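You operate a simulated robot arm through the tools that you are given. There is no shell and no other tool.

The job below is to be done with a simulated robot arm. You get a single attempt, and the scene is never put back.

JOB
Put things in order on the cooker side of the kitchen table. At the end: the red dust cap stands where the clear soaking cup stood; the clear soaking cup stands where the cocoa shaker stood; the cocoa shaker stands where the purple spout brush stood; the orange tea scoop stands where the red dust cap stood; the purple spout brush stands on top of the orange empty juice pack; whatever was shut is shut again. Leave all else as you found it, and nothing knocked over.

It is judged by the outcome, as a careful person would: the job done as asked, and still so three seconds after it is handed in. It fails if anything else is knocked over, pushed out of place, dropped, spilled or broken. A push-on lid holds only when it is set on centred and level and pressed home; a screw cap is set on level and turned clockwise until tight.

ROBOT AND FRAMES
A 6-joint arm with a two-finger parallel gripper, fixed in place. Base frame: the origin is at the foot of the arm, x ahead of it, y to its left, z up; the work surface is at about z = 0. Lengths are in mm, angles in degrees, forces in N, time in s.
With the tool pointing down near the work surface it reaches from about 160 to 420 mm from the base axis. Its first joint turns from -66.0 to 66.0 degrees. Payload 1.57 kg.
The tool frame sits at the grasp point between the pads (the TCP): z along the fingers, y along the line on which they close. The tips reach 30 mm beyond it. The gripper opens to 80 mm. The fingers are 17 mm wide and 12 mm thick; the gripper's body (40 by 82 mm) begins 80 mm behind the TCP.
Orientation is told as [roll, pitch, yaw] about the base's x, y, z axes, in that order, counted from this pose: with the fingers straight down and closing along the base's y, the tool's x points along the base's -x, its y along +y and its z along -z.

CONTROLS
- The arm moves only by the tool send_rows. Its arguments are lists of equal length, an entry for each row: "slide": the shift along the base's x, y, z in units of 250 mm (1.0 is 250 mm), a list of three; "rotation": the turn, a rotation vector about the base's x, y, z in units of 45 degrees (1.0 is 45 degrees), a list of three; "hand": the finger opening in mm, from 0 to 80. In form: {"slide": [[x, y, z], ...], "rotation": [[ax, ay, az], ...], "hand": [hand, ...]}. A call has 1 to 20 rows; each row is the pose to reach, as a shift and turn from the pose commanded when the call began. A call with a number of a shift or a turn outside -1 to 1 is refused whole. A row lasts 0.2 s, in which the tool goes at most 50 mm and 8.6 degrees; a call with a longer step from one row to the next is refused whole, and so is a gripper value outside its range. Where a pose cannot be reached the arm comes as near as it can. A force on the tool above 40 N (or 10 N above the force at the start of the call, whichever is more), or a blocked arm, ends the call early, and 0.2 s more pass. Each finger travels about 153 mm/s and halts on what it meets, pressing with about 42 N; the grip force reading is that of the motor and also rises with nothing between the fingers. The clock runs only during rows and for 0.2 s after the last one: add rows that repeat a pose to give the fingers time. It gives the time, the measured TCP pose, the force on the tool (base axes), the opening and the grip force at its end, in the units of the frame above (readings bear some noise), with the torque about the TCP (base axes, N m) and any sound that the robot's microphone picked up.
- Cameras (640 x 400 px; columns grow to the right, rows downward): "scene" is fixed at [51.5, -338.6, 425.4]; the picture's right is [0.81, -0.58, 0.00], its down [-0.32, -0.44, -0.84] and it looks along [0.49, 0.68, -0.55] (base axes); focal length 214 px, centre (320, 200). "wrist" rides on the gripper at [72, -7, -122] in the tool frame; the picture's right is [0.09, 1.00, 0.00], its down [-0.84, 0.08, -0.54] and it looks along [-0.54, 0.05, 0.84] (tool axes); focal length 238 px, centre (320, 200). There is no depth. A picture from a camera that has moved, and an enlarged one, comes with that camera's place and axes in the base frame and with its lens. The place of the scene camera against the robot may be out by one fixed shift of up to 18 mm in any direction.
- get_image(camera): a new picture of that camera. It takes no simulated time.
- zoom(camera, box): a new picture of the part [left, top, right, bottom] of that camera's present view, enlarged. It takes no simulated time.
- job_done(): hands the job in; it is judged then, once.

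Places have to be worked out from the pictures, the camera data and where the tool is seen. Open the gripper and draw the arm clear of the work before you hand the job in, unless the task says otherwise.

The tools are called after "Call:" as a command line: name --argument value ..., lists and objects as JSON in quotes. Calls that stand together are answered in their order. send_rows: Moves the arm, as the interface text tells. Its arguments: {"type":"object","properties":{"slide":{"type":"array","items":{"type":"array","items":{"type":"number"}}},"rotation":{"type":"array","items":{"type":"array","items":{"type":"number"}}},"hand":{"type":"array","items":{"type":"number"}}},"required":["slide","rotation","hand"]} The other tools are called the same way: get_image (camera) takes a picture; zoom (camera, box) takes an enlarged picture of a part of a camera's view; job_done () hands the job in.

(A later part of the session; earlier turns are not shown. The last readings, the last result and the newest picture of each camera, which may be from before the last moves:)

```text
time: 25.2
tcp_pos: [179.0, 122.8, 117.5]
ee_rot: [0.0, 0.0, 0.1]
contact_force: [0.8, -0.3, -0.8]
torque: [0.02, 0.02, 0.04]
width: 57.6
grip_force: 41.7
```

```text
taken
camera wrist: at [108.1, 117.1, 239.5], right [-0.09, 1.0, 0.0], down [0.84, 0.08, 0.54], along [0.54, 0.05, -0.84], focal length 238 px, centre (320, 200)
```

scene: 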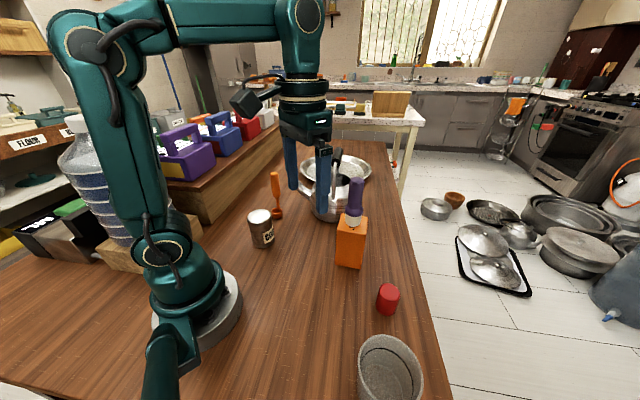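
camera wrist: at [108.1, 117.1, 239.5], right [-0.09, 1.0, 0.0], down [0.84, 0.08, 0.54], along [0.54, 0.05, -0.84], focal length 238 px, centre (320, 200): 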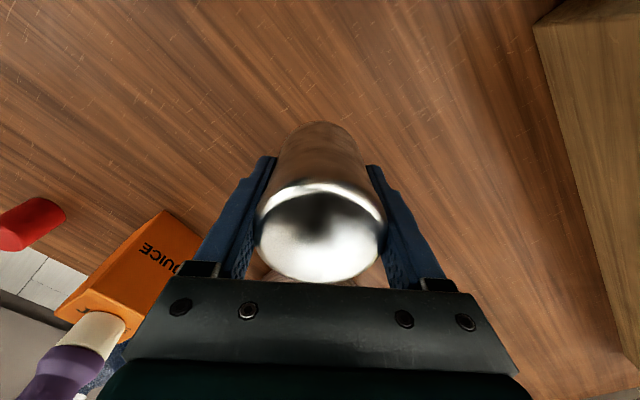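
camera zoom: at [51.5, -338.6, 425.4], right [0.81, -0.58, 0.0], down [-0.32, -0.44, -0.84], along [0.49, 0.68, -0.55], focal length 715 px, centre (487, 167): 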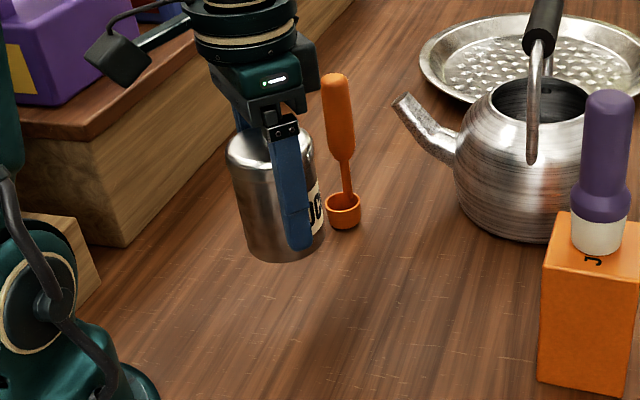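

The shaker lifted whole and level. I carry it across toward the brush's old place at (209.5,-158), in two stages.

Call:
send_rows --slide '[[0.006, -0.03, 0], [0.016, -0.09, 0], [0.03, -0.18, 0], [0.045, -0.28, 0], [0.06, -0.38, 0], [0.075, -0.48, 0], [0.09, -0.58, 0], [0.1, -0.68, 0], [0.105, -0.74, 0], [0.11, -0.78, 0], [0.112, -0.8, 0], [0.112, -0.8, 0]]' --rotation '[[0, 0, 0], [0, 0, 0], [0, 0, 0], [0, 0, 0], [0, 0, 0], [0, 0, 0], [0, 0, 0], [0, 0, 0], [0, 0, 0], [0, 0, 0], [0, 0, 0], [0, 0, 0]]' --hand '[53, 53, 53, 53, 53, 53, 53, 53, 53, 53, 53, 53]'

Call:
get_image --camera "scene"

```text
time: 27.8
tcp_pos: [208.6, -77.1, 118.3]
ee_rot: [0.0, -0.1, 0.0]
contact_force: [0.1, 0.3, -1.8]
torque: [0.02, -0.01, -0.02]
width: 57.7
grip_force: 42.2
```

```text
taken
```

scene: 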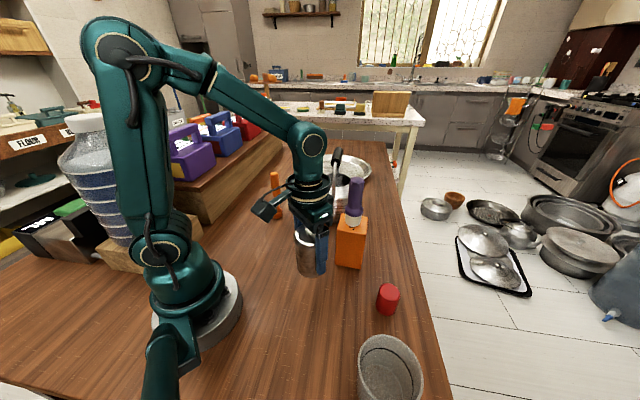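

At (208.6,-77,118), all clear. I go on to (209.5,-158) and lower until the shaker's base is about 10 mm above the table.

Call:
send_rows --slide '[[0, -0.04, 0], [0.001, -0.12, 0], [0.002, -0.21, 0], [0.003, -0.28, 0], [0.003, -0.315, 0], [0.003, -0.323, -0.03], [0.003, -0.323, -0.09], [0.003, -0.323, -0.16], [0.003, -0.323, -0.21], [0.003, -0.323, -0.24], [0.003, -0.323, -0.24]]' --rotation '[[0, 0, 0], [0, 0, 0], [0, 0, 0], [0, 0, 0], [0, 0, 0], [0, 0, 0], [0, 0, 0], [0, 0, 0], [0, 0, 0], [0, 0, 0], [0, 0, 0]]' --hand '[53, 53, 53, 53, 53, 53, 53, 53, 53, 53, 53]'

Call:
get_image --camera "wrist"

Call:
zoom --camera "scene" --box '[290, 200, 430, 350]'

```text
time: 30.2
tcp_pos: [208.5, -156.5, 57.1]
ee_rot: [-0.1, 0.0, 0.1]
contact_force: [0.3, -0.4, -0.6]
torque: [-0.02, 0.0, 0.06]
width: 57.8
grip_force: 41.5
```

```text
taken
camera wrist: at [137.0, -162.5, 180.2], right [-0.09, 1.0, 0.0], down [0.84, 0.08, 0.54], along [0.54, 0.05, -0.84], focal length 238 px, centre (320, 200)
```

wrist: 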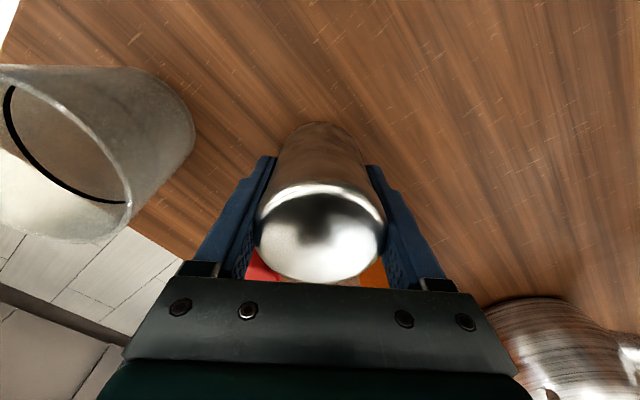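

```text
2.67 times, centred on (360, 275) of scene
camera zoom: at [51.5, -338.6, 425.4], right [0.81, -0.58, 0.0], down [-0.32, -0.44, -0.84], along [0.49, 0.68, -0.55], focal length 572 px, centre (213, 0)
```

zoom: 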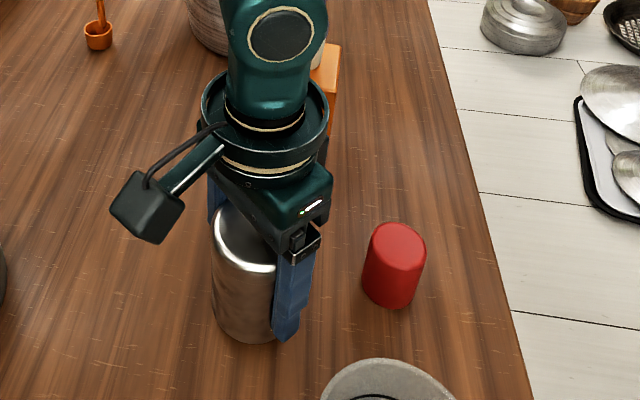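

Tool is at about (208.8,-156,57.6); I trim by (+1.5,-2) and lower 9 mm slowly, then read the force.

Call:
send_rows --slide '[[0.006, -0.008, 0], [0.006, -0.008, -0.012], [0.006, -0.008, -0.024], [0.006, -0.008, -0.032], [0.006, -0.008, -0.036], [0.006, -0.008, -0.036]]' --rotation '[[0, 0, 0], [0, 0, 0], [0, 0, 0], [0, 0, 0], [0, 0, 0], [0, 0, 0]]' --hand '[53, 53, 53, 53, 53, 53]'

```text
time: 31.6
tcp_pos: [209.4, -158.9, 48.5]
ee_rot: [0.1, 0.0, 0.0]
contact_force: [0.3, 0.1, -0.9]
torque: [0.0, -0.05, -0.03]
width: 57.6
grip_force: 42.3
```

No contact yet (force −0.9 N, z=48.5). I creep down about 1 mm more.

Call:
send_rows --slide '[[0, 0, -0.002], [0, 0, -0.004], [0, 0, -0.004]]' --rotation '[[0, 0, 0], [0, 0, 0], [0, 0, 0]]' --hand '[53, 53, 53]'

```text
time: 32.4
tcp_pos: [211.1, -158.6, 47.4]
ee_rot: [0.0, 0.0, 0.2]
contact_force: [0.2, 0.4, -1.4]
torque: [-0.01, 0.0, 0.0]
width: 57.8
grip_force: 41.6
```

Still free (−1.4 N). Another 1 mm.

Call:
send_rows --slide '[[0, 0, -0.002], [0, 0, -0.004], [0, 0, -0.004]]' --rotation '[[0, 0, 0], [0, 0, 0], [0, 0, 0]]' --hand '[53, 53, 53]'

```text
time: 33.2
tcp_pos: [211.1, -158.8, 47.0]
ee_rot: [0.0, -0.1, 0.1]
contact_force: [-1.6, 12.4, 28.7]
torque: [0.42, 0.03, 0.05]
width: 57.9
grip_force: 41.7
```

Contact reached (28.7 N). I ease up 0.7 mm to unload before opening.

Call:
send_rows --slide '[[0, 0, 0.0015], [0, 0, 0.0028], [0, 0, 0.0028]]' --rotation '[[0, 0, 0], [0, 0, 0], [0, 0, 0]]' --hand '[53, 53, 53]'

```text
time: 34.0
tcp_pos: [210.8, -159.9, 46.8]
ee_rot: [-0.2, 0.0, 0.1]
contact_force: [2.7, -0.3, 2.5]
torque: [-0.03, -0.15, 0.02]
width: 57.6
grip_force: 41.9
```

Load is down to 2.5 N; the shaker rests on the table. I open the fingers gently.

Call:
send_rows --slide '[[0, 0, 0], [0, 0, 0], [0, 0, 0], [0, 0, 0], [0, 0, 0]]' --rotation '[[0, 0, 0], [0, 0, 0], [0, 0, 0], [0, 0, 0], [0, 0, 0]]' --hand '[58, 62, 70, 80, 80]'

Call:
get_image --camera "wrist"

Call:
zoom --camera "scene" --box '[290, 200, 430, 350]'

```text
time: 35.2
tcp_pos: [210.7, -158.8, 46.1]
ee_rot: [0.1, 0.1, 0.1]
contact_force: [-0.1, 0.1, -0.3]
torque: [-0.01, 0.0, 0.02]
width: 80.2
grip_force: 0.1
```

```text
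taken
camera wrist: at [140.2, -165.6, 169.9], right [-0.09, 1.0, 0.0], down [0.84, 0.08, 0.54], along [0.54, 0.05, -0.84], focal length 238 px, centre (320, 200)
```

wrist: 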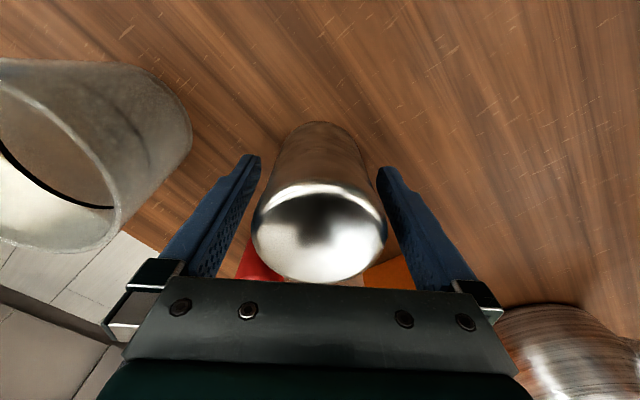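

```text
2.67 times, centred on (360, 275) of scene
camera zoom: at [51.5, -338.6, 425.4], right [0.81, -0.58, 0.0], down [-0.32, -0.44, -0.84], along [0.49, 0.68, -0.55], focal length 572 px, centre (213, 0)
```

zoom: 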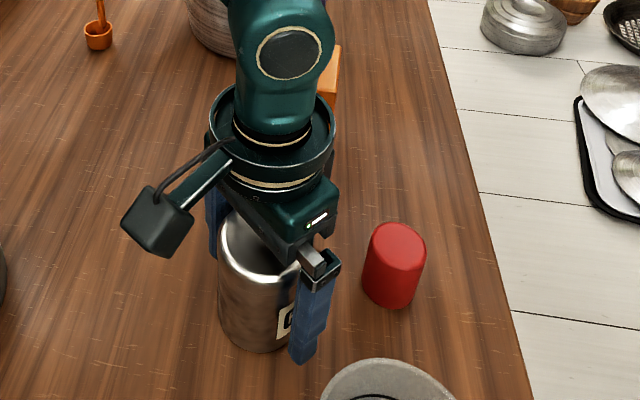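

The shaker stands at (210.5,-158.5). I rise straight up clear of it, then move to beside the cup at z≈175 to measure the rim closely.

Call:
send_rows --slide '[[0, 0, 0.04], [0, 0, 0.14], [0, 0, 0.26], [0, 0, 0.38], [0, 0, 0.48], [0, 0, 0.52], [-0.02, -0.08, 0.52], [-0.045, -0.2, 0.52], [-0.07, -0.3, 0.52], [-0.075, -0.328, 0.52], [-0.075, -0.328, 0.52]]' --rotation '[[0, 0, 0], [0, 0, 0], [0, 0, 0], [0, 0, 0], [0, 0, 0], [0, 0, 0], [0, 0, 0], [0, 0, 0], [0, 0, 0], [0, 0, 0], [0, 0, 0]]' --hand '[80, 80, 80, 80, 80, 80, 80, 80, 80, 80, 80]'

Call:
get_image --camera "wrist"

Call:
zoom --camera "wrist" --box '[190, 50, 370, 210]'

Call:
get_image --camera "scene"

```text
time: 37.6
tcp_pos: [192.2, -242.4, 175.4]
ee_rot: [0.1, 0.0, 0.1]
contact_force: [-0.7, 0.1, 0.3]
torque: [0.0, -0.01, 0.0]
width: 80.1
grip_force: 0.1
```

```text
taken
camera wrist: at [120.6, -247.5, 298.2], right [-0.09, 1.0, 0.0], down [0.84, 0.08, 0.54], along [0.54, 0.05, -0.84], focal length 238 px, centre (320, 200)
```

wrist: 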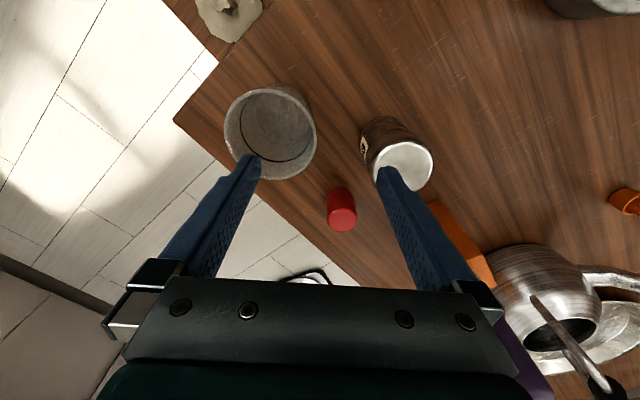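

```text
2.50 times, centred on (280, 130) of wrist
camera zoom: at [120.6, -247.5, 298.2], right [-0.09, 1.0, 0.0], down [0.84, 0.08, 0.54], along [0.54, 0.05, -0.84], focal length 596 px, centre (420, 375)
```

zoom: 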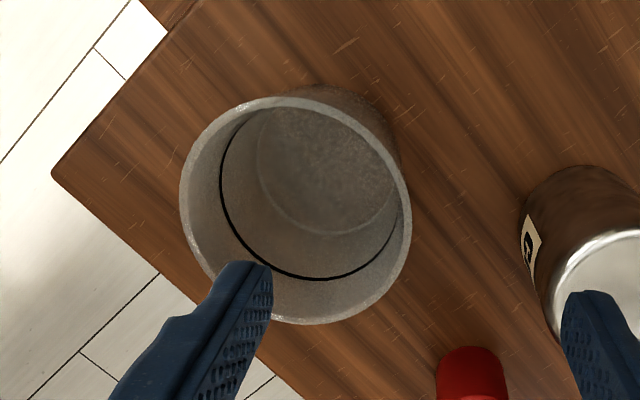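

```text
taken
```

scene: 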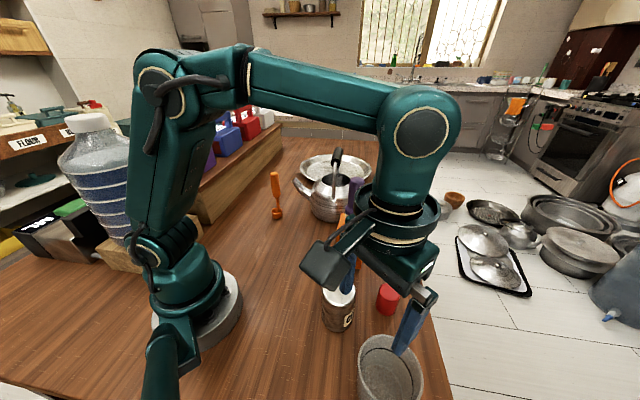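

Rim centre combines to about (192.7,-285.5), rim z≈85, outer Ø84, wall ≈4 mm, taper about 3°. I set the opening to 36 mm, tilt the tool −3° about x to match the wall at the cup's +y side, and descend to just above the rim to check alignment.

Call:
send_rows --slide '[[0.002, -0.008, 0], [0.002, -0.016, 0], [0.002, -0.02, -0.04], [0.002, -0.02, -0.12], [0.002, -0.02, -0.19], [0.002, -0.02, -0.22], [0.002, -0.02, -0.22]]' --rotation '[[-0.02, 0, 0], [-0.045, 0, 0], [-0.0667, 0, 0], [-0.0667, 0, 0], [-0.0667, 0, 0], [-0.0667, 0, 0], [-0.0667, 0, 0]]' --hand '[60, 40, 36, 36, 36, 36, 36]'

Call:
get_image --camera "wrist"

Call:
zoom --camera "wrist" --box '[220, 80, 400, 260]'

Call:
zoom --camera "scene" --box '[300, 270, 460, 400]'

```text
time: 39.2
tcp_pos: [191.1, -246.6, 122.6]
ee_rot: [-2.9, 0.0, 0.1]
contact_force: [0.2, -0.2, -0.7]
torque: [-0.01, 0.03, 0.01]
width: 36.1
grip_force: 0.1
```

```text
taken
camera wrist: at [120.5, -246.7, 245.1], right [-0.09, 0.99, -0.05], down [0.84, 0.11, 0.54], along [0.54, 0.01, -0.84], focal length 238 px, centre (320, 200)
```

wrist: 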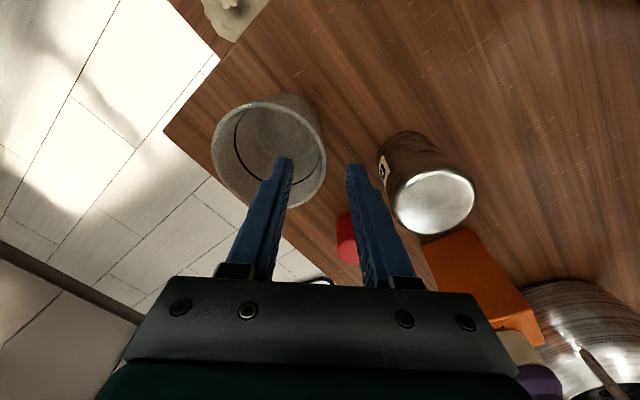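

```text
2.22 times, centred on (310, 170) of wrist
camera zoom: at [120.5, -246.7, 245.1], right [-0.09, 0.99, -0.05], down [0.84, 0.11, 0.54], along [0.54, 0.01, -0.84], focal length 530 px, centre (342, 267)
```

zoom: 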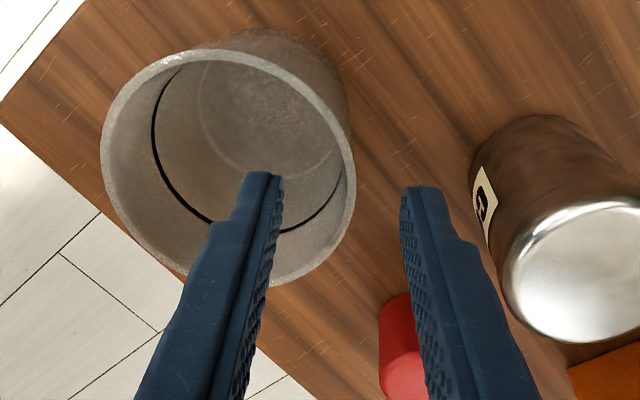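

```text
3.08 times, centred on (380, 335) of scene
camera zoom: at [51.5, -338.6, 425.4], right [0.81, -0.58, 0.0], down [-0.32, -0.44, -0.84], along [0.49, 0.68, -0.55], focal length 660 px, centre (135, -215)
```

zoom: 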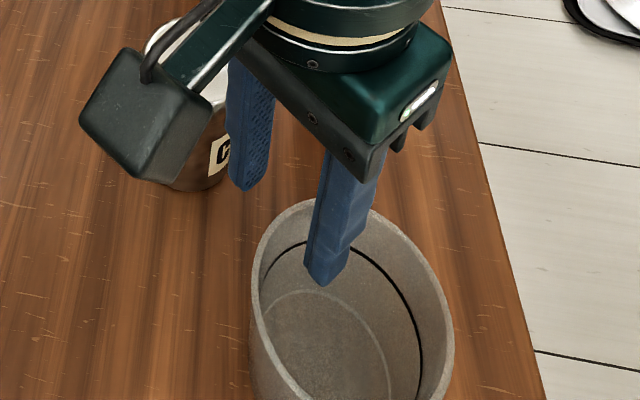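

The wall lies nearly midway between the finger tips and the rim's +y extreme lines up with them. I descend to TCP z≈68 (tips ≈38) without closing.

Call:
send_rows --slide '[[0, 0, -0.03], [0, 0, -0.07], [0, 0, -0.12], [0, 0, -0.17], [0, 0, -0.205], [0, 0, -0.219], [0, 0, -0.219]]' --rotation '[[0, 0, 0], [0, 0, 0], [0, 0, 0], [0, 0, 0], [0, 0, 0], [0, 0, 0], [0, 0, 0]]' --hand '[36, 36, 36, 36, 36, 36, 36]'

Call:
get_image --camera "wrist"

Call:
zoom --camera "wrist" --box '[180, 80, 360, 260]'

Call:
zoom --camera "scene" --box '[300, 270, 460, 400]'

```text
time: 40.8
tcp_pos: [193.1, -247.5, 64.9]
ee_rot: [-3.0, 0.0, 0.0]
contact_force: [0.6, -0.4, -0.5]
torque: [0.01, 0.0, -0.02]
width: 36.0
grip_force: 0.0
```

```text
taken
camera wrist: at [121.6, -246.3, 188.7], right [-0.09, 0.99, -0.05], down [0.84, 0.11, 0.54], along [0.54, 0.01, -0.84], focal length 238 px, centre (320, 200)
```

wrist: 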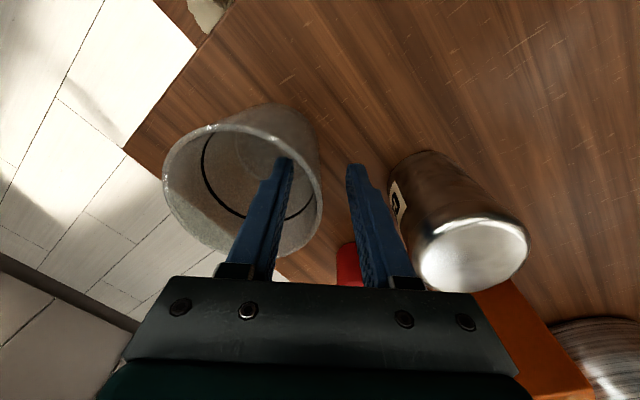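

```text
2.22 times, centred on (270, 170) of wrist
camera zoom: at [121.6, -246.3, 188.7], right [-0.09, 0.99, -0.05], down [0.84, 0.11, 0.54], along [0.54, 0.01, -0.84], focal length 530 px, centre (431, 267)
```

zoom: 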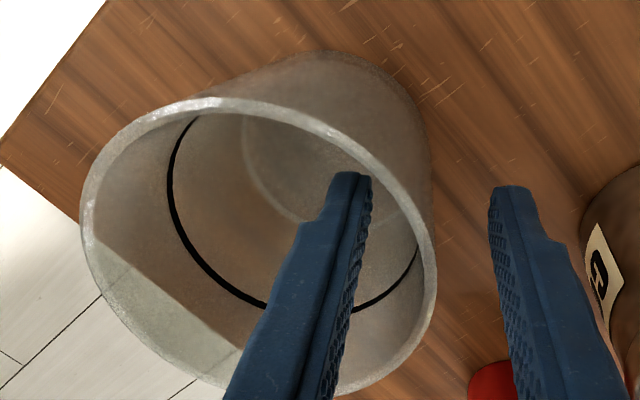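

```text
3.08 times, centred on (380, 335) of scene
camera zoom: at [51.5, -338.6, 425.4], right [0.81, -0.58, 0.0], down [-0.32, -0.44, -0.84], along [0.49, 0.68, -0.55], focal length 660 px, centre (135, -215)
```

zoom: 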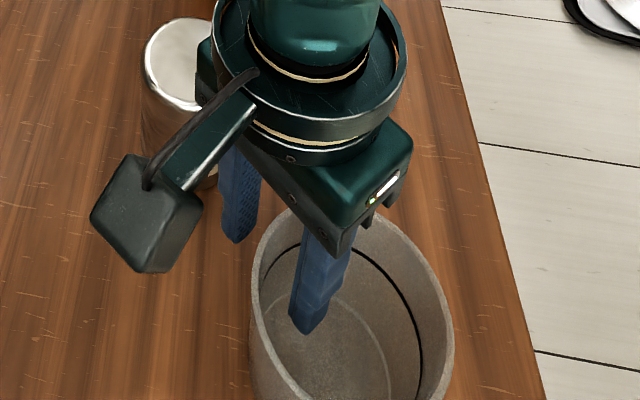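

Wall is centred between the fingers (rim edge midway). I close in small steps to pinch the wall.

Call:
send_rows --slide '[[0, 0, 0], [0, 0, 0], [0, 0, 0], [0, 0, 0], [0, 0, 0], [0, 0, 0], [0, 0, 0]]' --rotation '[[0, 0, 0], [0, 0, 0], [0, 0, 0], [0, 0, 0], [0, 0, 0], [0, 0, 0], [0, 0, 0]]' --hand '[26, 18, 12, 8, 4, 0, 0]'

Call:
zoom --camera "wrist" --box '[150, 60, 390, 300]'

Call:
zoom --camera "scene" --box '[300, 270, 460, 400]'

```text
time: 42.4
tcp_pos: [192.4, -246.2, 66.9]
ee_rot: [-3.1, -0.1, 0.0]
contact_force: [2.4, -1.2, 6.1]
torque: [-0.56, -0.01, 0.21]
width: 3.8
grip_force: 25.1
```

```text
1.67 times, centred on (270, 180) of wrist
camera zoom: at [121.9, -246.5, 189.1], right [-0.09, 0.99, -0.05], down [0.84, 0.11, 0.54], along [0.54, 0.01, -0.84], focal length 397 px, centre (403, 233)
```

zoom: 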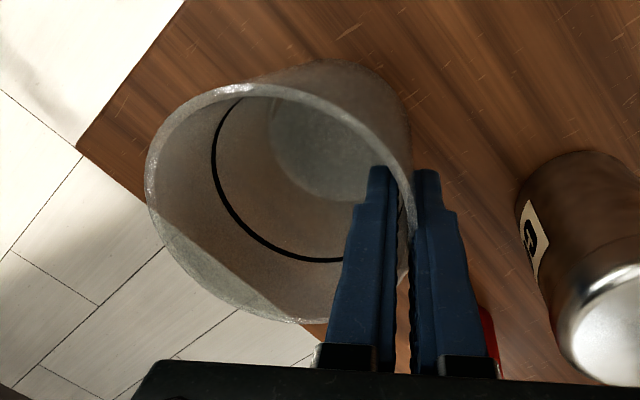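

```text
3.08 times, centred on (380, 335) of scene
camera zoom: at [51.5, -338.6, 425.4], right [0.81, -0.58, 0.0], down [-0.32, -0.44, -0.84], along [0.49, 0.68, -0.55], focal length 660 px, centre (135, -215)
```

zoom: 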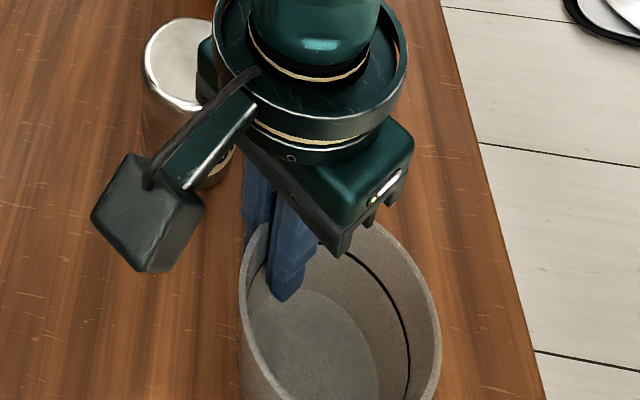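

Pinched at 3.8 mm with 25 N, but the cup seems to have shifted slightly in the scene picture. I compare using the same views as before closing.

Call:
get_image --camera "wrist"

Call:
zoom --camera "wrist" --box '[180, 80, 360, 260]'

Call:
get_image --camera "scene"

```text
taken
camera wrist: at [121.9, -246.5, 189.1], right [-0.09, 0.99, -0.05], down [0.84, 0.11, 0.54], along [0.54, 0.01, -0.84], focal length 238 px, centre (320, 200)
```

wrist: 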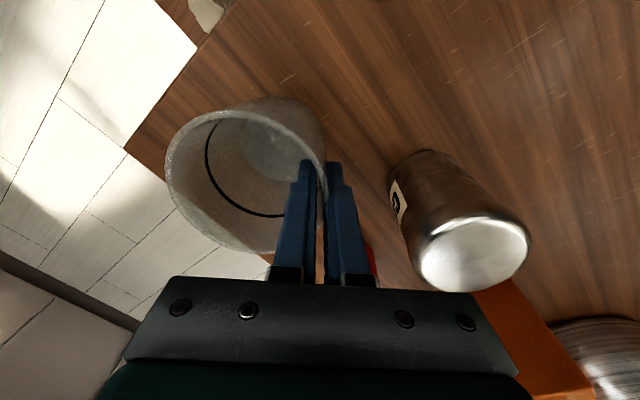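

```text
2.22 times, centred on (270, 170) of wrist
camera zoom: at [121.9, -246.5, 189.1], right [-0.09, 0.99, -0.05], down [0.84, 0.11, 0.54], along [0.54, 0.01, -0.84], focal length 530 px, centre (431, 267)
```

zoom: 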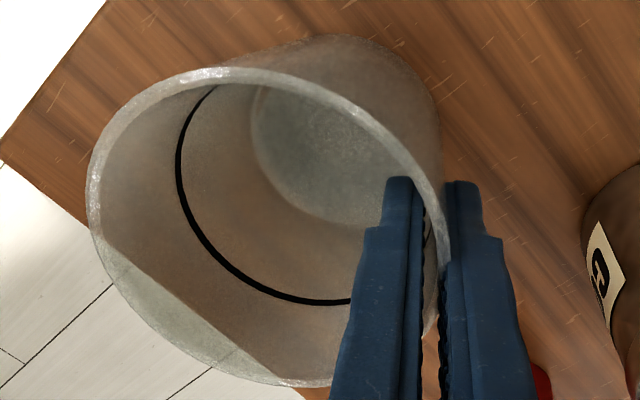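

```text
taken
```

scene: 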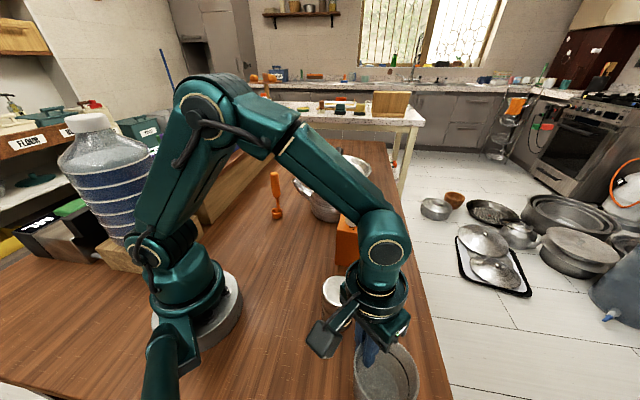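

The pinch self-centred the cup: it slid about 5 mm in −x and 1.5 mm in +y, so its true original centre was about (197,-287), which I note for the cap. Now I lift slowly and watch the cup's attitude.

Call:
send_rows --slide '[[0, 0, 0.006], [0, 0, 0.014], [0, 0, 0.026], [0, 0, 0.042], [0, 0, 0.06], [0, 0, 0.07], [0, 0, 0.07]]' --rotation '[[0, 0, 0], [0, 0, 0], [0, 0, 0], [0, 0, 0], [0, 0, 0], [0, 0, 0], [0, 0, 0]]' --hand '[0, 0, 0, 0, 0, 0, 0]'

Call:
zoom --camera "wrist" --box '[150, 60, 390, 300]'

Call:
zoom --camera "scene" --box '[300, 250, 460, 400]'

```text
time: 44.0
tcp_pos: [193.0, -247.6, 82.6]
ee_rot: [-3.0, 0.0, 0.1]
contact_force: [0.5, -0.1, -1.3]
torque: [0.04, 0.0, 0.01]
width: 3.6
grip_force: 25.2
```

```text
1.67 times, centred on (270, 180) of wrist
camera zoom: at [121.6, -246.0, 206.2], right [-0.09, 0.99, -0.05], down [0.84, 0.11, 0.54], along [0.54, 0.01, -0.84], focal length 397 px, centre (403, 233)
```

zoom: 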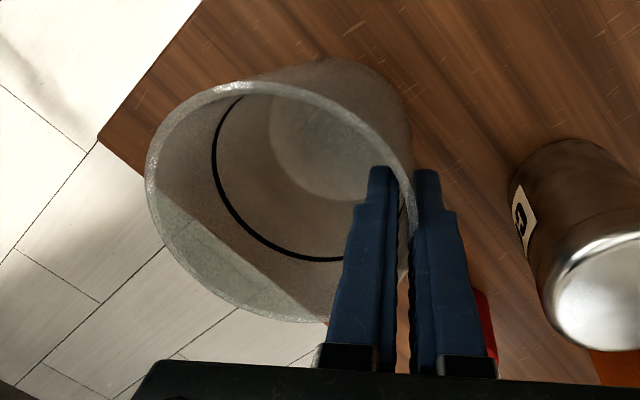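

```text
2.67 times, centred on (380, 325) of scene
camera zoom: at [51.5, -338.6, 425.4], right [0.81, -0.58, 0.0], down [-0.32, -0.44, -0.84], along [0.49, 0.68, -0.55], focal length 572 px, centre (160, -133)
```

zoom: 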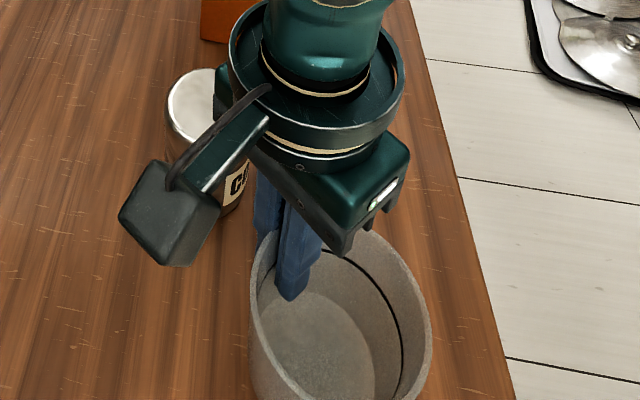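

Cup lifts rigidly and light (~1.3 N). I raise it until its base is above the cocoa shaker's top (base ≈110).

Call:
send_rows --slide '[[0, 0, 0.02], [0, 0, 0.06], [0, 0, 0.12], [0, 0, 0.19], [0, 0, 0.26], [0, 0, 0.32], [0, 0, 0.37], [0, 0, 0.39], [0, 0, 0.39]]' --rotation '[[0, 0, 0], [0, 0, 0], [0, 0, 0], [0, 0, 0], [0, 0, 0], [0, 0, 0], [0, 0, 0], [0, 0, 0], [0, 0, 0]]' --hand '[0, 0, 0, 0, 0, 0, 0, 0, 0]'

Call:
get_image --camera "scene"

Call:
get_image --camera "wrist"

```text
time: 46.0
tcp_pos: [191.7, -245.2, 181.8]
ee_rot: [-3.0, 0.1, 0.2]
contact_force: [-0.2, -0.2, -2.4]
torque: [0.06, -0.02, 0.0]
width: 3.5
grip_force: 25.0
```

```text
taken
```

scene: 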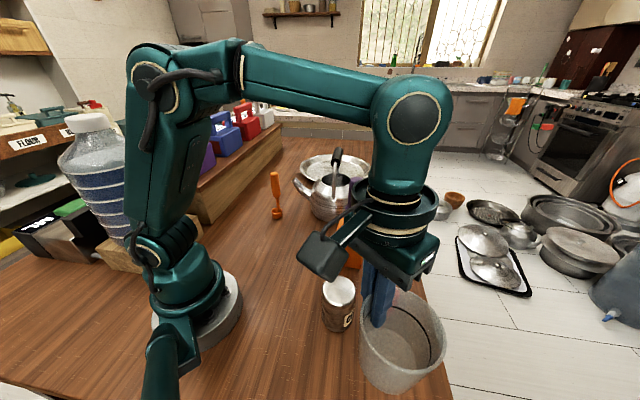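

```text
taken
camera wrist: at [120.2, -245.1, 304.9], right [-0.09, 0.99, -0.05], down [0.84, 0.11, 0.54], along [0.54, 0.01, -0.84], focal length 238 px, centre (320, 200)
```

wrist: 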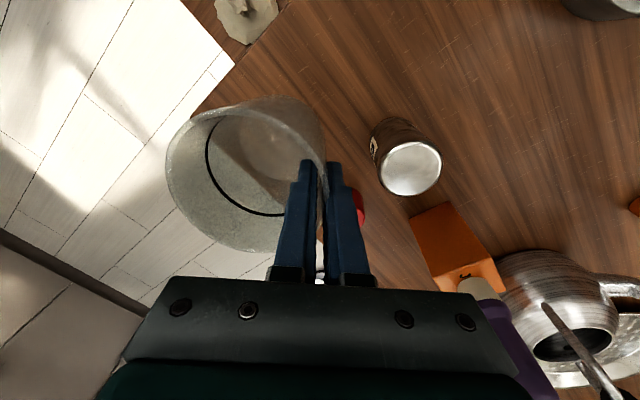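

The cup hangs level with its base near z=115, above the shaker's top (≈90). I carry it smoothly toward +y, bowing slightly outward to keep clear of the arm's base.

Call:
send_rows --slide '[[0.004, 0.02, 0], [0.012, 0.06, 0], [0.024, 0.12, 0], [0.04, 0.2, 0], [0.055, 0.29, 0], [0.07, 0.38, 0], [0.08, 0.47, 0], [0.088, 0.56, 0], [0.09, 0.65, 0], [0.09, 0.74, 0], [0.09, 0.82, 0], [0.09, 0.89, 0], [0.09, 0.94, 0], [0.09, 0.975, 0], [0.09, 0.99, 0], [0.09, 0.99, 0]]' --rotation '[[0, 0, 0], [0, 0, 0], [0, 0, 0], [0, 0, 0], [0, 0, 0], [0, 0, 0], [0, 0, 0], [0, 0, 0], [0, 0, 0], [0, 0, 0], [0, 0, 0], [0, 0, 0], [0, 0, 0], [0, 0, 0], [0, 0, 0], [0, 0, 0]]' --hand '[0, 0, 0, 0, 0, 0, 0, 0, 0, 0, 0, 0, 0, 0, 0, 0]'

Call:
get_image --camera "scene"

Call:
get_image --camera "wrist"

```text
time: 49.4
tcp_pos: [214.3, -0.3, 181.1]
ee_rot: [-3.0, 0.0, 0.0]
contact_force: [1.2, -1.1, -1.9]
torque: [0.09, 0.03, 0.01]
width: 2.5
grip_force: 24.0
```

```text
taken
```

scene: 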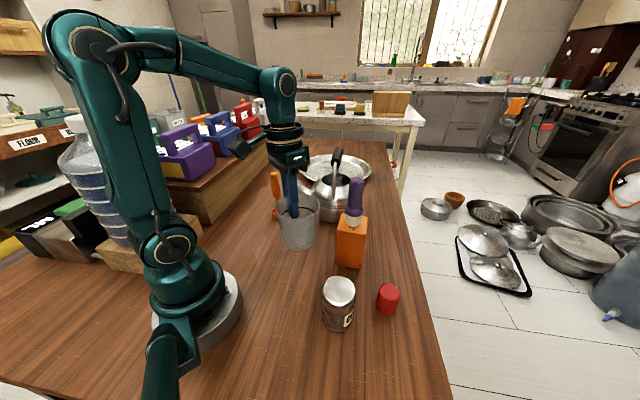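

```text
taken
camera wrist: at [144.1, 1.7, 304.1], right [-0.09, 0.99, -0.05], down [0.84, 0.11, 0.54], along [0.54, 0.01, -0.84], focal length 238 px, centre (320, 200)
```

wrist: 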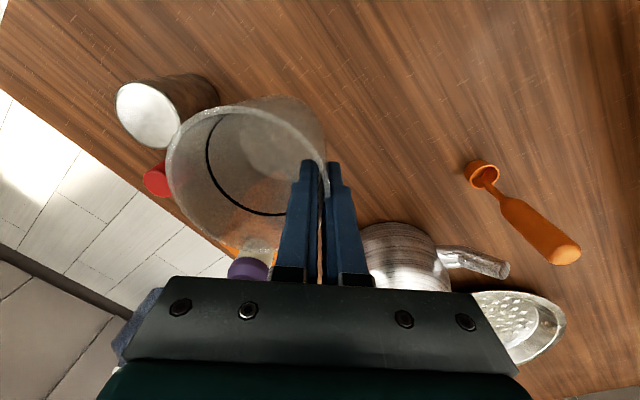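

The cup still looks level and unmoved in the grip, though the width reading dropped to 2.5 mm; I zoom to check for slipping.

Call:
zoom --camera "wrist" --box '[150, 60, 390, 300]'

Call:
zoom --camera "scene" --box '[250, 140, 370, 270]'

```text
1.67 times, centred on (270, 180) of wrist
camera zoom: at [144.1, 1.7, 304.1], right [-0.09, 0.99, -0.05], down [0.84, 0.11, 0.54], along [0.54, 0.01, -0.84], focal length 397 px, centre (403, 233)
```

zoom: 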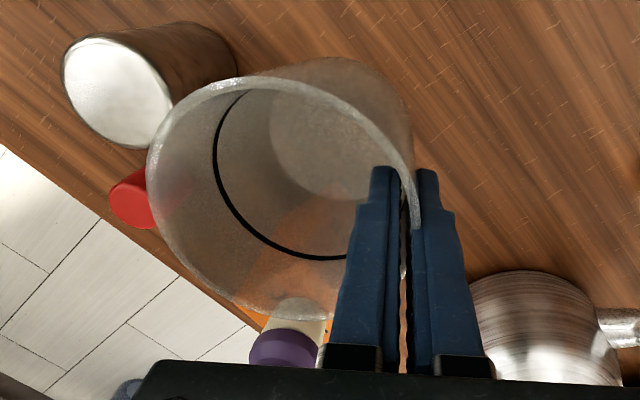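

```text
3.08 times, centred on (310, 205) of scene
camera zoom: at [51.5, -338.6, 425.4], right [0.81, -0.58, 0.0], down [-0.32, -0.44, -0.84], along [0.49, 0.68, -0.55], focal length 660 px, centre (351, 185)
```

zoom: 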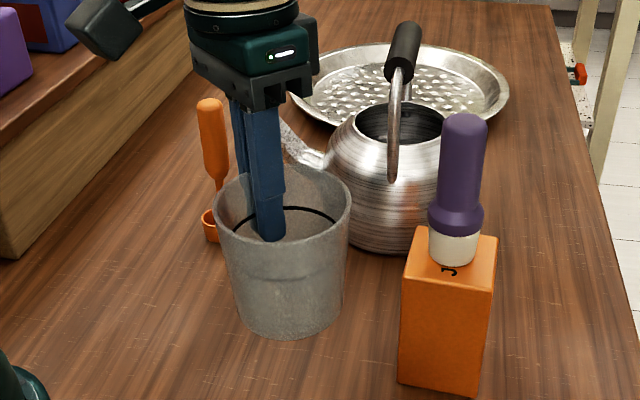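

Grip is unchanged relative to the cup. I continue to above the cocoa's old place: target TCP (180.5,163) so that the cup centre is at (180.5,124).

Call:
send_rows --slide '[[-0.004, 0.02, 0], [-0.012, 0.06, 0], [-0.026, 0.12, 0], [-0.045, 0.2, 0], [-0.065, 0.29, 0], [-0.085, 0.38, 0], [-0.105, 0.47, 0], [-0.12, 0.55, 0], [-0.132, 0.605, 0], [-0.137, 0.635, 0], [-0.139, 0.648, 0], [-0.139, 0.648, 0]]' --rotation '[[0, 0, 0], [0, 0, 0], [0, 0, 0], [0, 0, 0], [0, 0, 0], [0, 0, 0], [0, 0, 0], [0, 0, 0], [0, 0, 0], [0, 0, 0], [0, 0, 0], [0, 0, 0]]' --hand '[0, 0, 0, 0, 0, 0, 0, 0, 0, 0, 0, 0]'

Call:
get_image --camera "wrist"

Call:
zoom --camera "scene" --box '[210, 130, 330, 260]'

```text
time: 52.0
tcp_pos: [178.9, 162.9, 183.3]
ee_rot: [-3.1, 0.0, 0.0]
contact_force: [0.4, 0.4, -1.5]
torque: [0.09, -0.01, 0.01]
width: 2.7
grip_force: 23.2
```

```text
taken
camera wrist: at [108.7, 163.6, 305.4], right [-0.09, 0.99, -0.05], down [0.84, 0.11, 0.54], along [0.54, 0.01, -0.84], focal length 238 px, centre (320, 200)
```

wrist: 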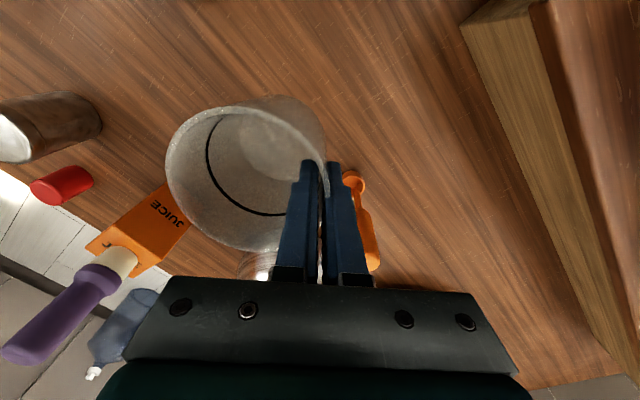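

```text
3.08 times, centred on (270, 195) of scene
camera zoom: at [51.5, -338.6, 425.4], right [0.81, -0.58, 0.0], down [-0.32, -0.44, -0.84], along [0.49, 0.68, -0.55], focal length 660 px, centre (474, 215)
```

zoom: 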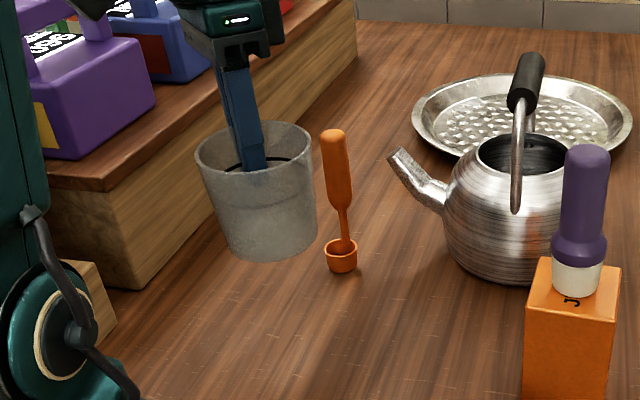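

In place at TCP ≈(180,163.5,183). I lower until the cup base is about 10 mm above the table.

Call:
send_rows --slide '[[0.003, -0.001, -0.02], [0.003, -0.001, -0.06], [0.003, -0.001, -0.12], [0.003, -0.001, -0.19], [0.003, -0.001, -0.26], [0.003, -0.001, -0.33], [0.003, -0.001, -0.38], [0.003, -0.001, -0.41], [0.003, -0.001, -0.424], [0.003, -0.001, -0.424]]' --rotation '[[0, 0, 0], [0, 0, 0], [0, 0, 0], [0, 0, 0], [0, 0, 0], [0, 0, 0], [0, 0, 0], [0, 0, 0], [0, 0, 0], [0, 0, 0]]' --hand '[0, 0, 0, 0, 0, 0, 0, 0, 0, 0]'

Call:
get_image --camera "wrist"

Call:
zoom --camera "scene" --box '[210, 150, 330, 280]'

```text
time: 54.2
tcp_pos: [179.2, 162.9, 75.8]
ee_rot: [-3.0, 0.0, 0.0]
contact_force: [0.7, 1.2, -2.1]
torque: [0.03, 0.02, -0.01]
width: 2.6
grip_force: 24.0
```

```text
taken
camera wrist: at [108.8, 163.3, 198.2], right [-0.09, 0.99, -0.05], down [0.84, 0.11, 0.54], along [0.54, 0.01, -0.84], focal length 238 px, centre (320, 200)
```

wrist: 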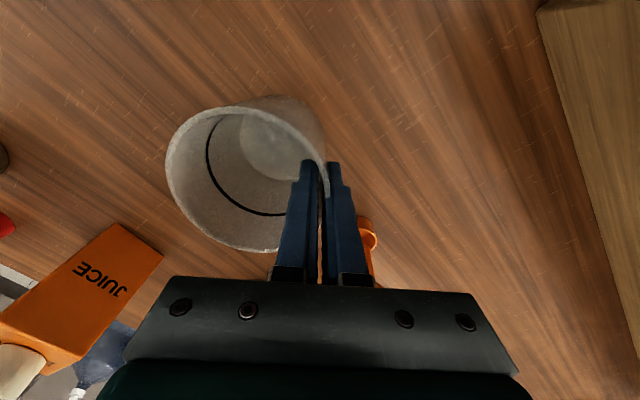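

```text
3.08 times, centred on (270, 215) of scene
camera zoom: at [51.5, -338.6, 425.4], right [0.81, -0.58, 0.0], down [-0.32, -0.44, -0.84], along [0.49, 0.68, -0.55], focal length 660 px, centre (474, 154)
```

zoom: 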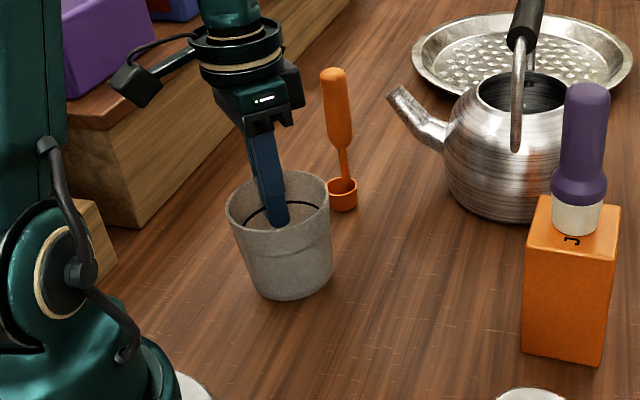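

Base about 9 mm above the table at the right spot. I creep down 7 mm, then check force.

Call:
send_rows --slide '[[0, 0, -0.008], [0, 0, -0.016], [0, 0, -0.024], [0, 0, -0.028], [0, 0, -0.028]]' --rotation '[[0, 0, 0], [0, 0, 0], [0, 0, 0], [0, 0, 0], [0, 0, 0]]' --hand '[0, 0, 0, 0, 0]'

```text
time: 55.4
tcp_pos: [179.8, 163.4, 68.1]
ee_rot: [-3.0, 0.0, 0.1]
contact_force: [0.4, 0.1, -1.7]
torque: [0.02, 0.01, 0.02]
width: 2.3
grip_force: 24.1
```

No contact yet at z≈68.5. Another 1 mm.

Call:
send_rows --slide '[[0, 0, -0.002], [0, 0, -0.004], [0, 0, -0.004]]' --rotation '[[0, 0, 0], [0, 0, 0], [0, 0, 0]]' --hand '[0, 0, 0]'

```text
time: 56.2
tcp_pos: [181.5, 163.2, 67.9]
ee_rot: [-3.1, -0.1, 0.2]
contact_force: [-0.6, 0.2, -2.5]
torque: [0.07, -0.03, 0.0]
width: 2.4
grip_force: 23.9
```

Still free; another 1 mm step.

Call:
send_rows --slide '[[0, 0, -0.002], [0, 0, -0.004], [0, 0, -0.004]]' --rotation '[[0, 0, 0], [0, 0, 0], [0, 0, 0]]' --hand '[0, 0, 0]'

```text
time: 57.0
tcp_pos: [181.4, 161.6, 65.7]
ee_rot: [-3.0, 0.0, 0.1]
contact_force: [0.0, -0.2, -1.1]
torque: [0.08, 0.0, 0.03]
width: 2.4
grip_force: 23.5
```

Still hanging (−1.1 N). One more millimetre.

Call:
send_rows --slide '[[0, 0, -0.002], [0, 0, -0.004], [0, 0, -0.004]]' --rotation '[[0, 0, 0], [0, 0, 0], [0, 0, 0]]' --hand '[0, 0, 0]'

Call:
zoom --camera "scene" --box '[230, 190, 310, 270]'

```text
time: 57.8
tcp_pos: [180.9, 163.0, 66.5]
ee_rot: [-3.0, 0.0, 0.1]
contact_force: [0.7, -1.5, 13.5]
torque: [-0.75, 0.44, 0.06]
width: 2.7
grip_force: 23.8
```

```text
5.00 times, centred on (270, 230) of scene
camera zoom: at [51.4, -338.6, 425.4], right [0.81, -0.58, 0.0], down [-0.32, -0.44, -0.84], along [0.49, 0.68, -0.55], focal length 1072 px, centre (570, 50)
```

zoom: 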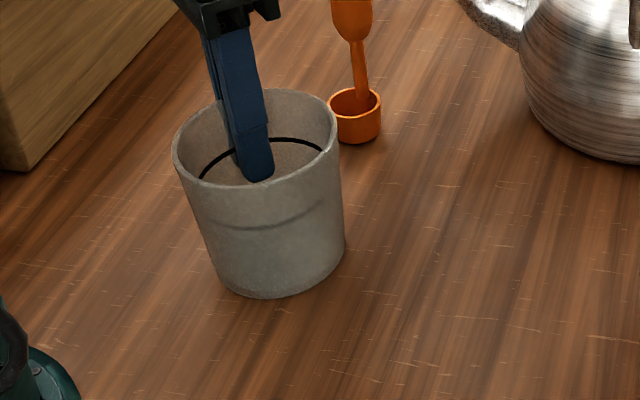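

Touchdown: 13.5 N with the base's −x/−y edge first (a fraction of a degree). I ease up 0.5 mm, then release with a small opening.

Call:
send_rows --slide '[[0, 0, 0.001], [0, 0, 0.002], [0, 0, 0.002]]' --rotation '[[0, 0, 0], [0, 0, 0], [0, 0, 0]]' --hand '[0, 0, 0]'

Call:
send_rows --slide '[[0, 0, 0], [0, 0, 0], [0, 0, 0], [0, 0, 0], [0, 0, 0], [0, 0, 0]]' --rotation '[[0, 0, 0], [0, 0, 0], [0, 0, 0], [0, 0, 0], [0, 0, 0], [0, 0, 0]]' --hand '[3, 5, 8, 12, 18, 24]'

Call:
get_image --camera "wrist"

Call:
zoom --camera "scene" --box '[230, 190, 310, 270]'

```text
time: 58.6
tcp_pos: [182.0, 162.7, 65.9]
ee_rot: [-3.1, 0.1, 0.0]
contact_force: [-1.9, 0.5, 1.4]
torque: [-0.08, 0.14, -0.12]
width: 2.5
grip_force: 23.7
```

```text
time: 60.0
tcp_pos: [180.4, 162.7, 66.8]
ee_rot: [-3.0, 0.1, 0.1]
contact_force: [0.0, 0.1, 0.3]
torque: [0.04, 0.0, 0.01]
width: 23.8
grip_force: 0.1
```

```text
taken
camera wrist: at [110.6, 163.5, 189.6], right [-0.09, 0.99, -0.05], down [0.84, 0.11, 0.54], along [0.54, 0.01, -0.84], focal length 238 px, centre (320, 200)
```

wrist: 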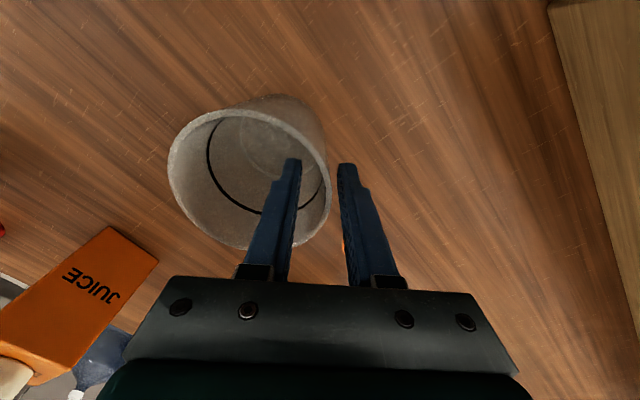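

```text
5.00 times, centred on (270, 230) of scene
camera zoom: at [51.5, -338.6, 425.4], right [0.81, -0.58, 0.0], down [-0.32, -0.44, -0.84], along [0.49, 0.68, -0.55], focal length 1072 px, centre (570, 50)
```

zoom: 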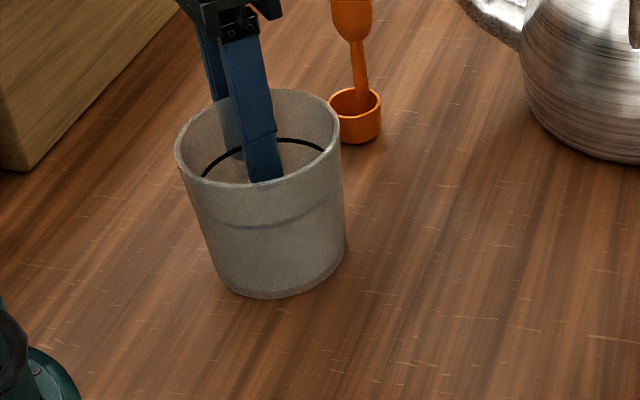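

The cup stands flat on the cocoa's old spot. I open a little more, withdraw straight up, and level the tool again.

Call:
send_rows --slide '[[0, 0, 0], [0, 0, 0.03], [0, 0, 0.1], [0, 0, 0.2], [0, 0, 0.3], [0, 0, 0.4], [0, 0, 0.46], [0, 0, 0.46], [0, 0, 0.46], [0, 0, 0.46]]' --rotation '[[0, 0, 0], [0, 0, 0], [0, 0, 0], [0, 0, 0], [0, 0, 0], [0, 0, 0], [0.02, 0, 0], [0.045, 0, 0], [0.0667, 0, 0], [0.0667, 0, 0]]' --hand '[32, 34, 36, 36, 36, 36, 36, 36, 36, 36]'

Call:
get_image --camera "wrist"

Call:
get_image --camera "scene"

```text
time: 62.2
tcp_pos: [180.3, 163.4, 180.3]
ee_rot: [0.0, 0.0, 0.1]
contact_force: [0.4, -0.6, 0.3]
torque: [-0.01, 0.02, -0.02]
width: 36.0
grip_force: 0.0
```

```text
taken
camera wrist: at [109.3, 157.2, 304.0], right [-0.09, 1.0, 0.0], down [0.84, 0.08, 0.54], along [0.54, 0.05, -0.84], focal length 238 px, centre (320, 200)
```

wrist: 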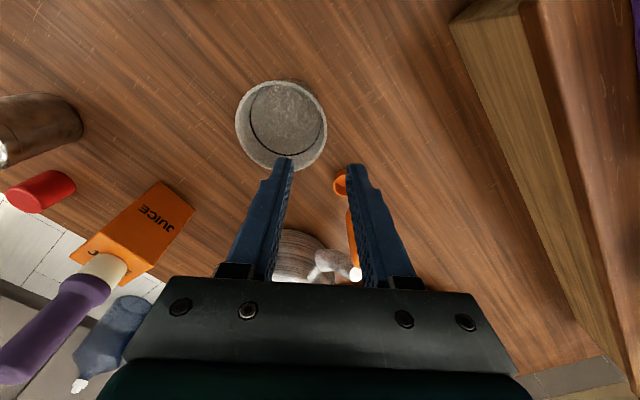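

```text
taken
```

scene: 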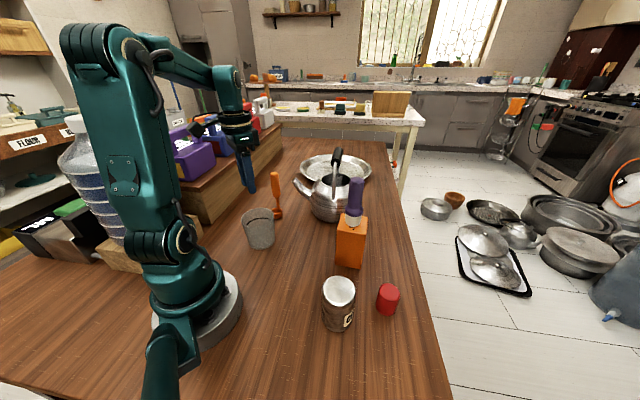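

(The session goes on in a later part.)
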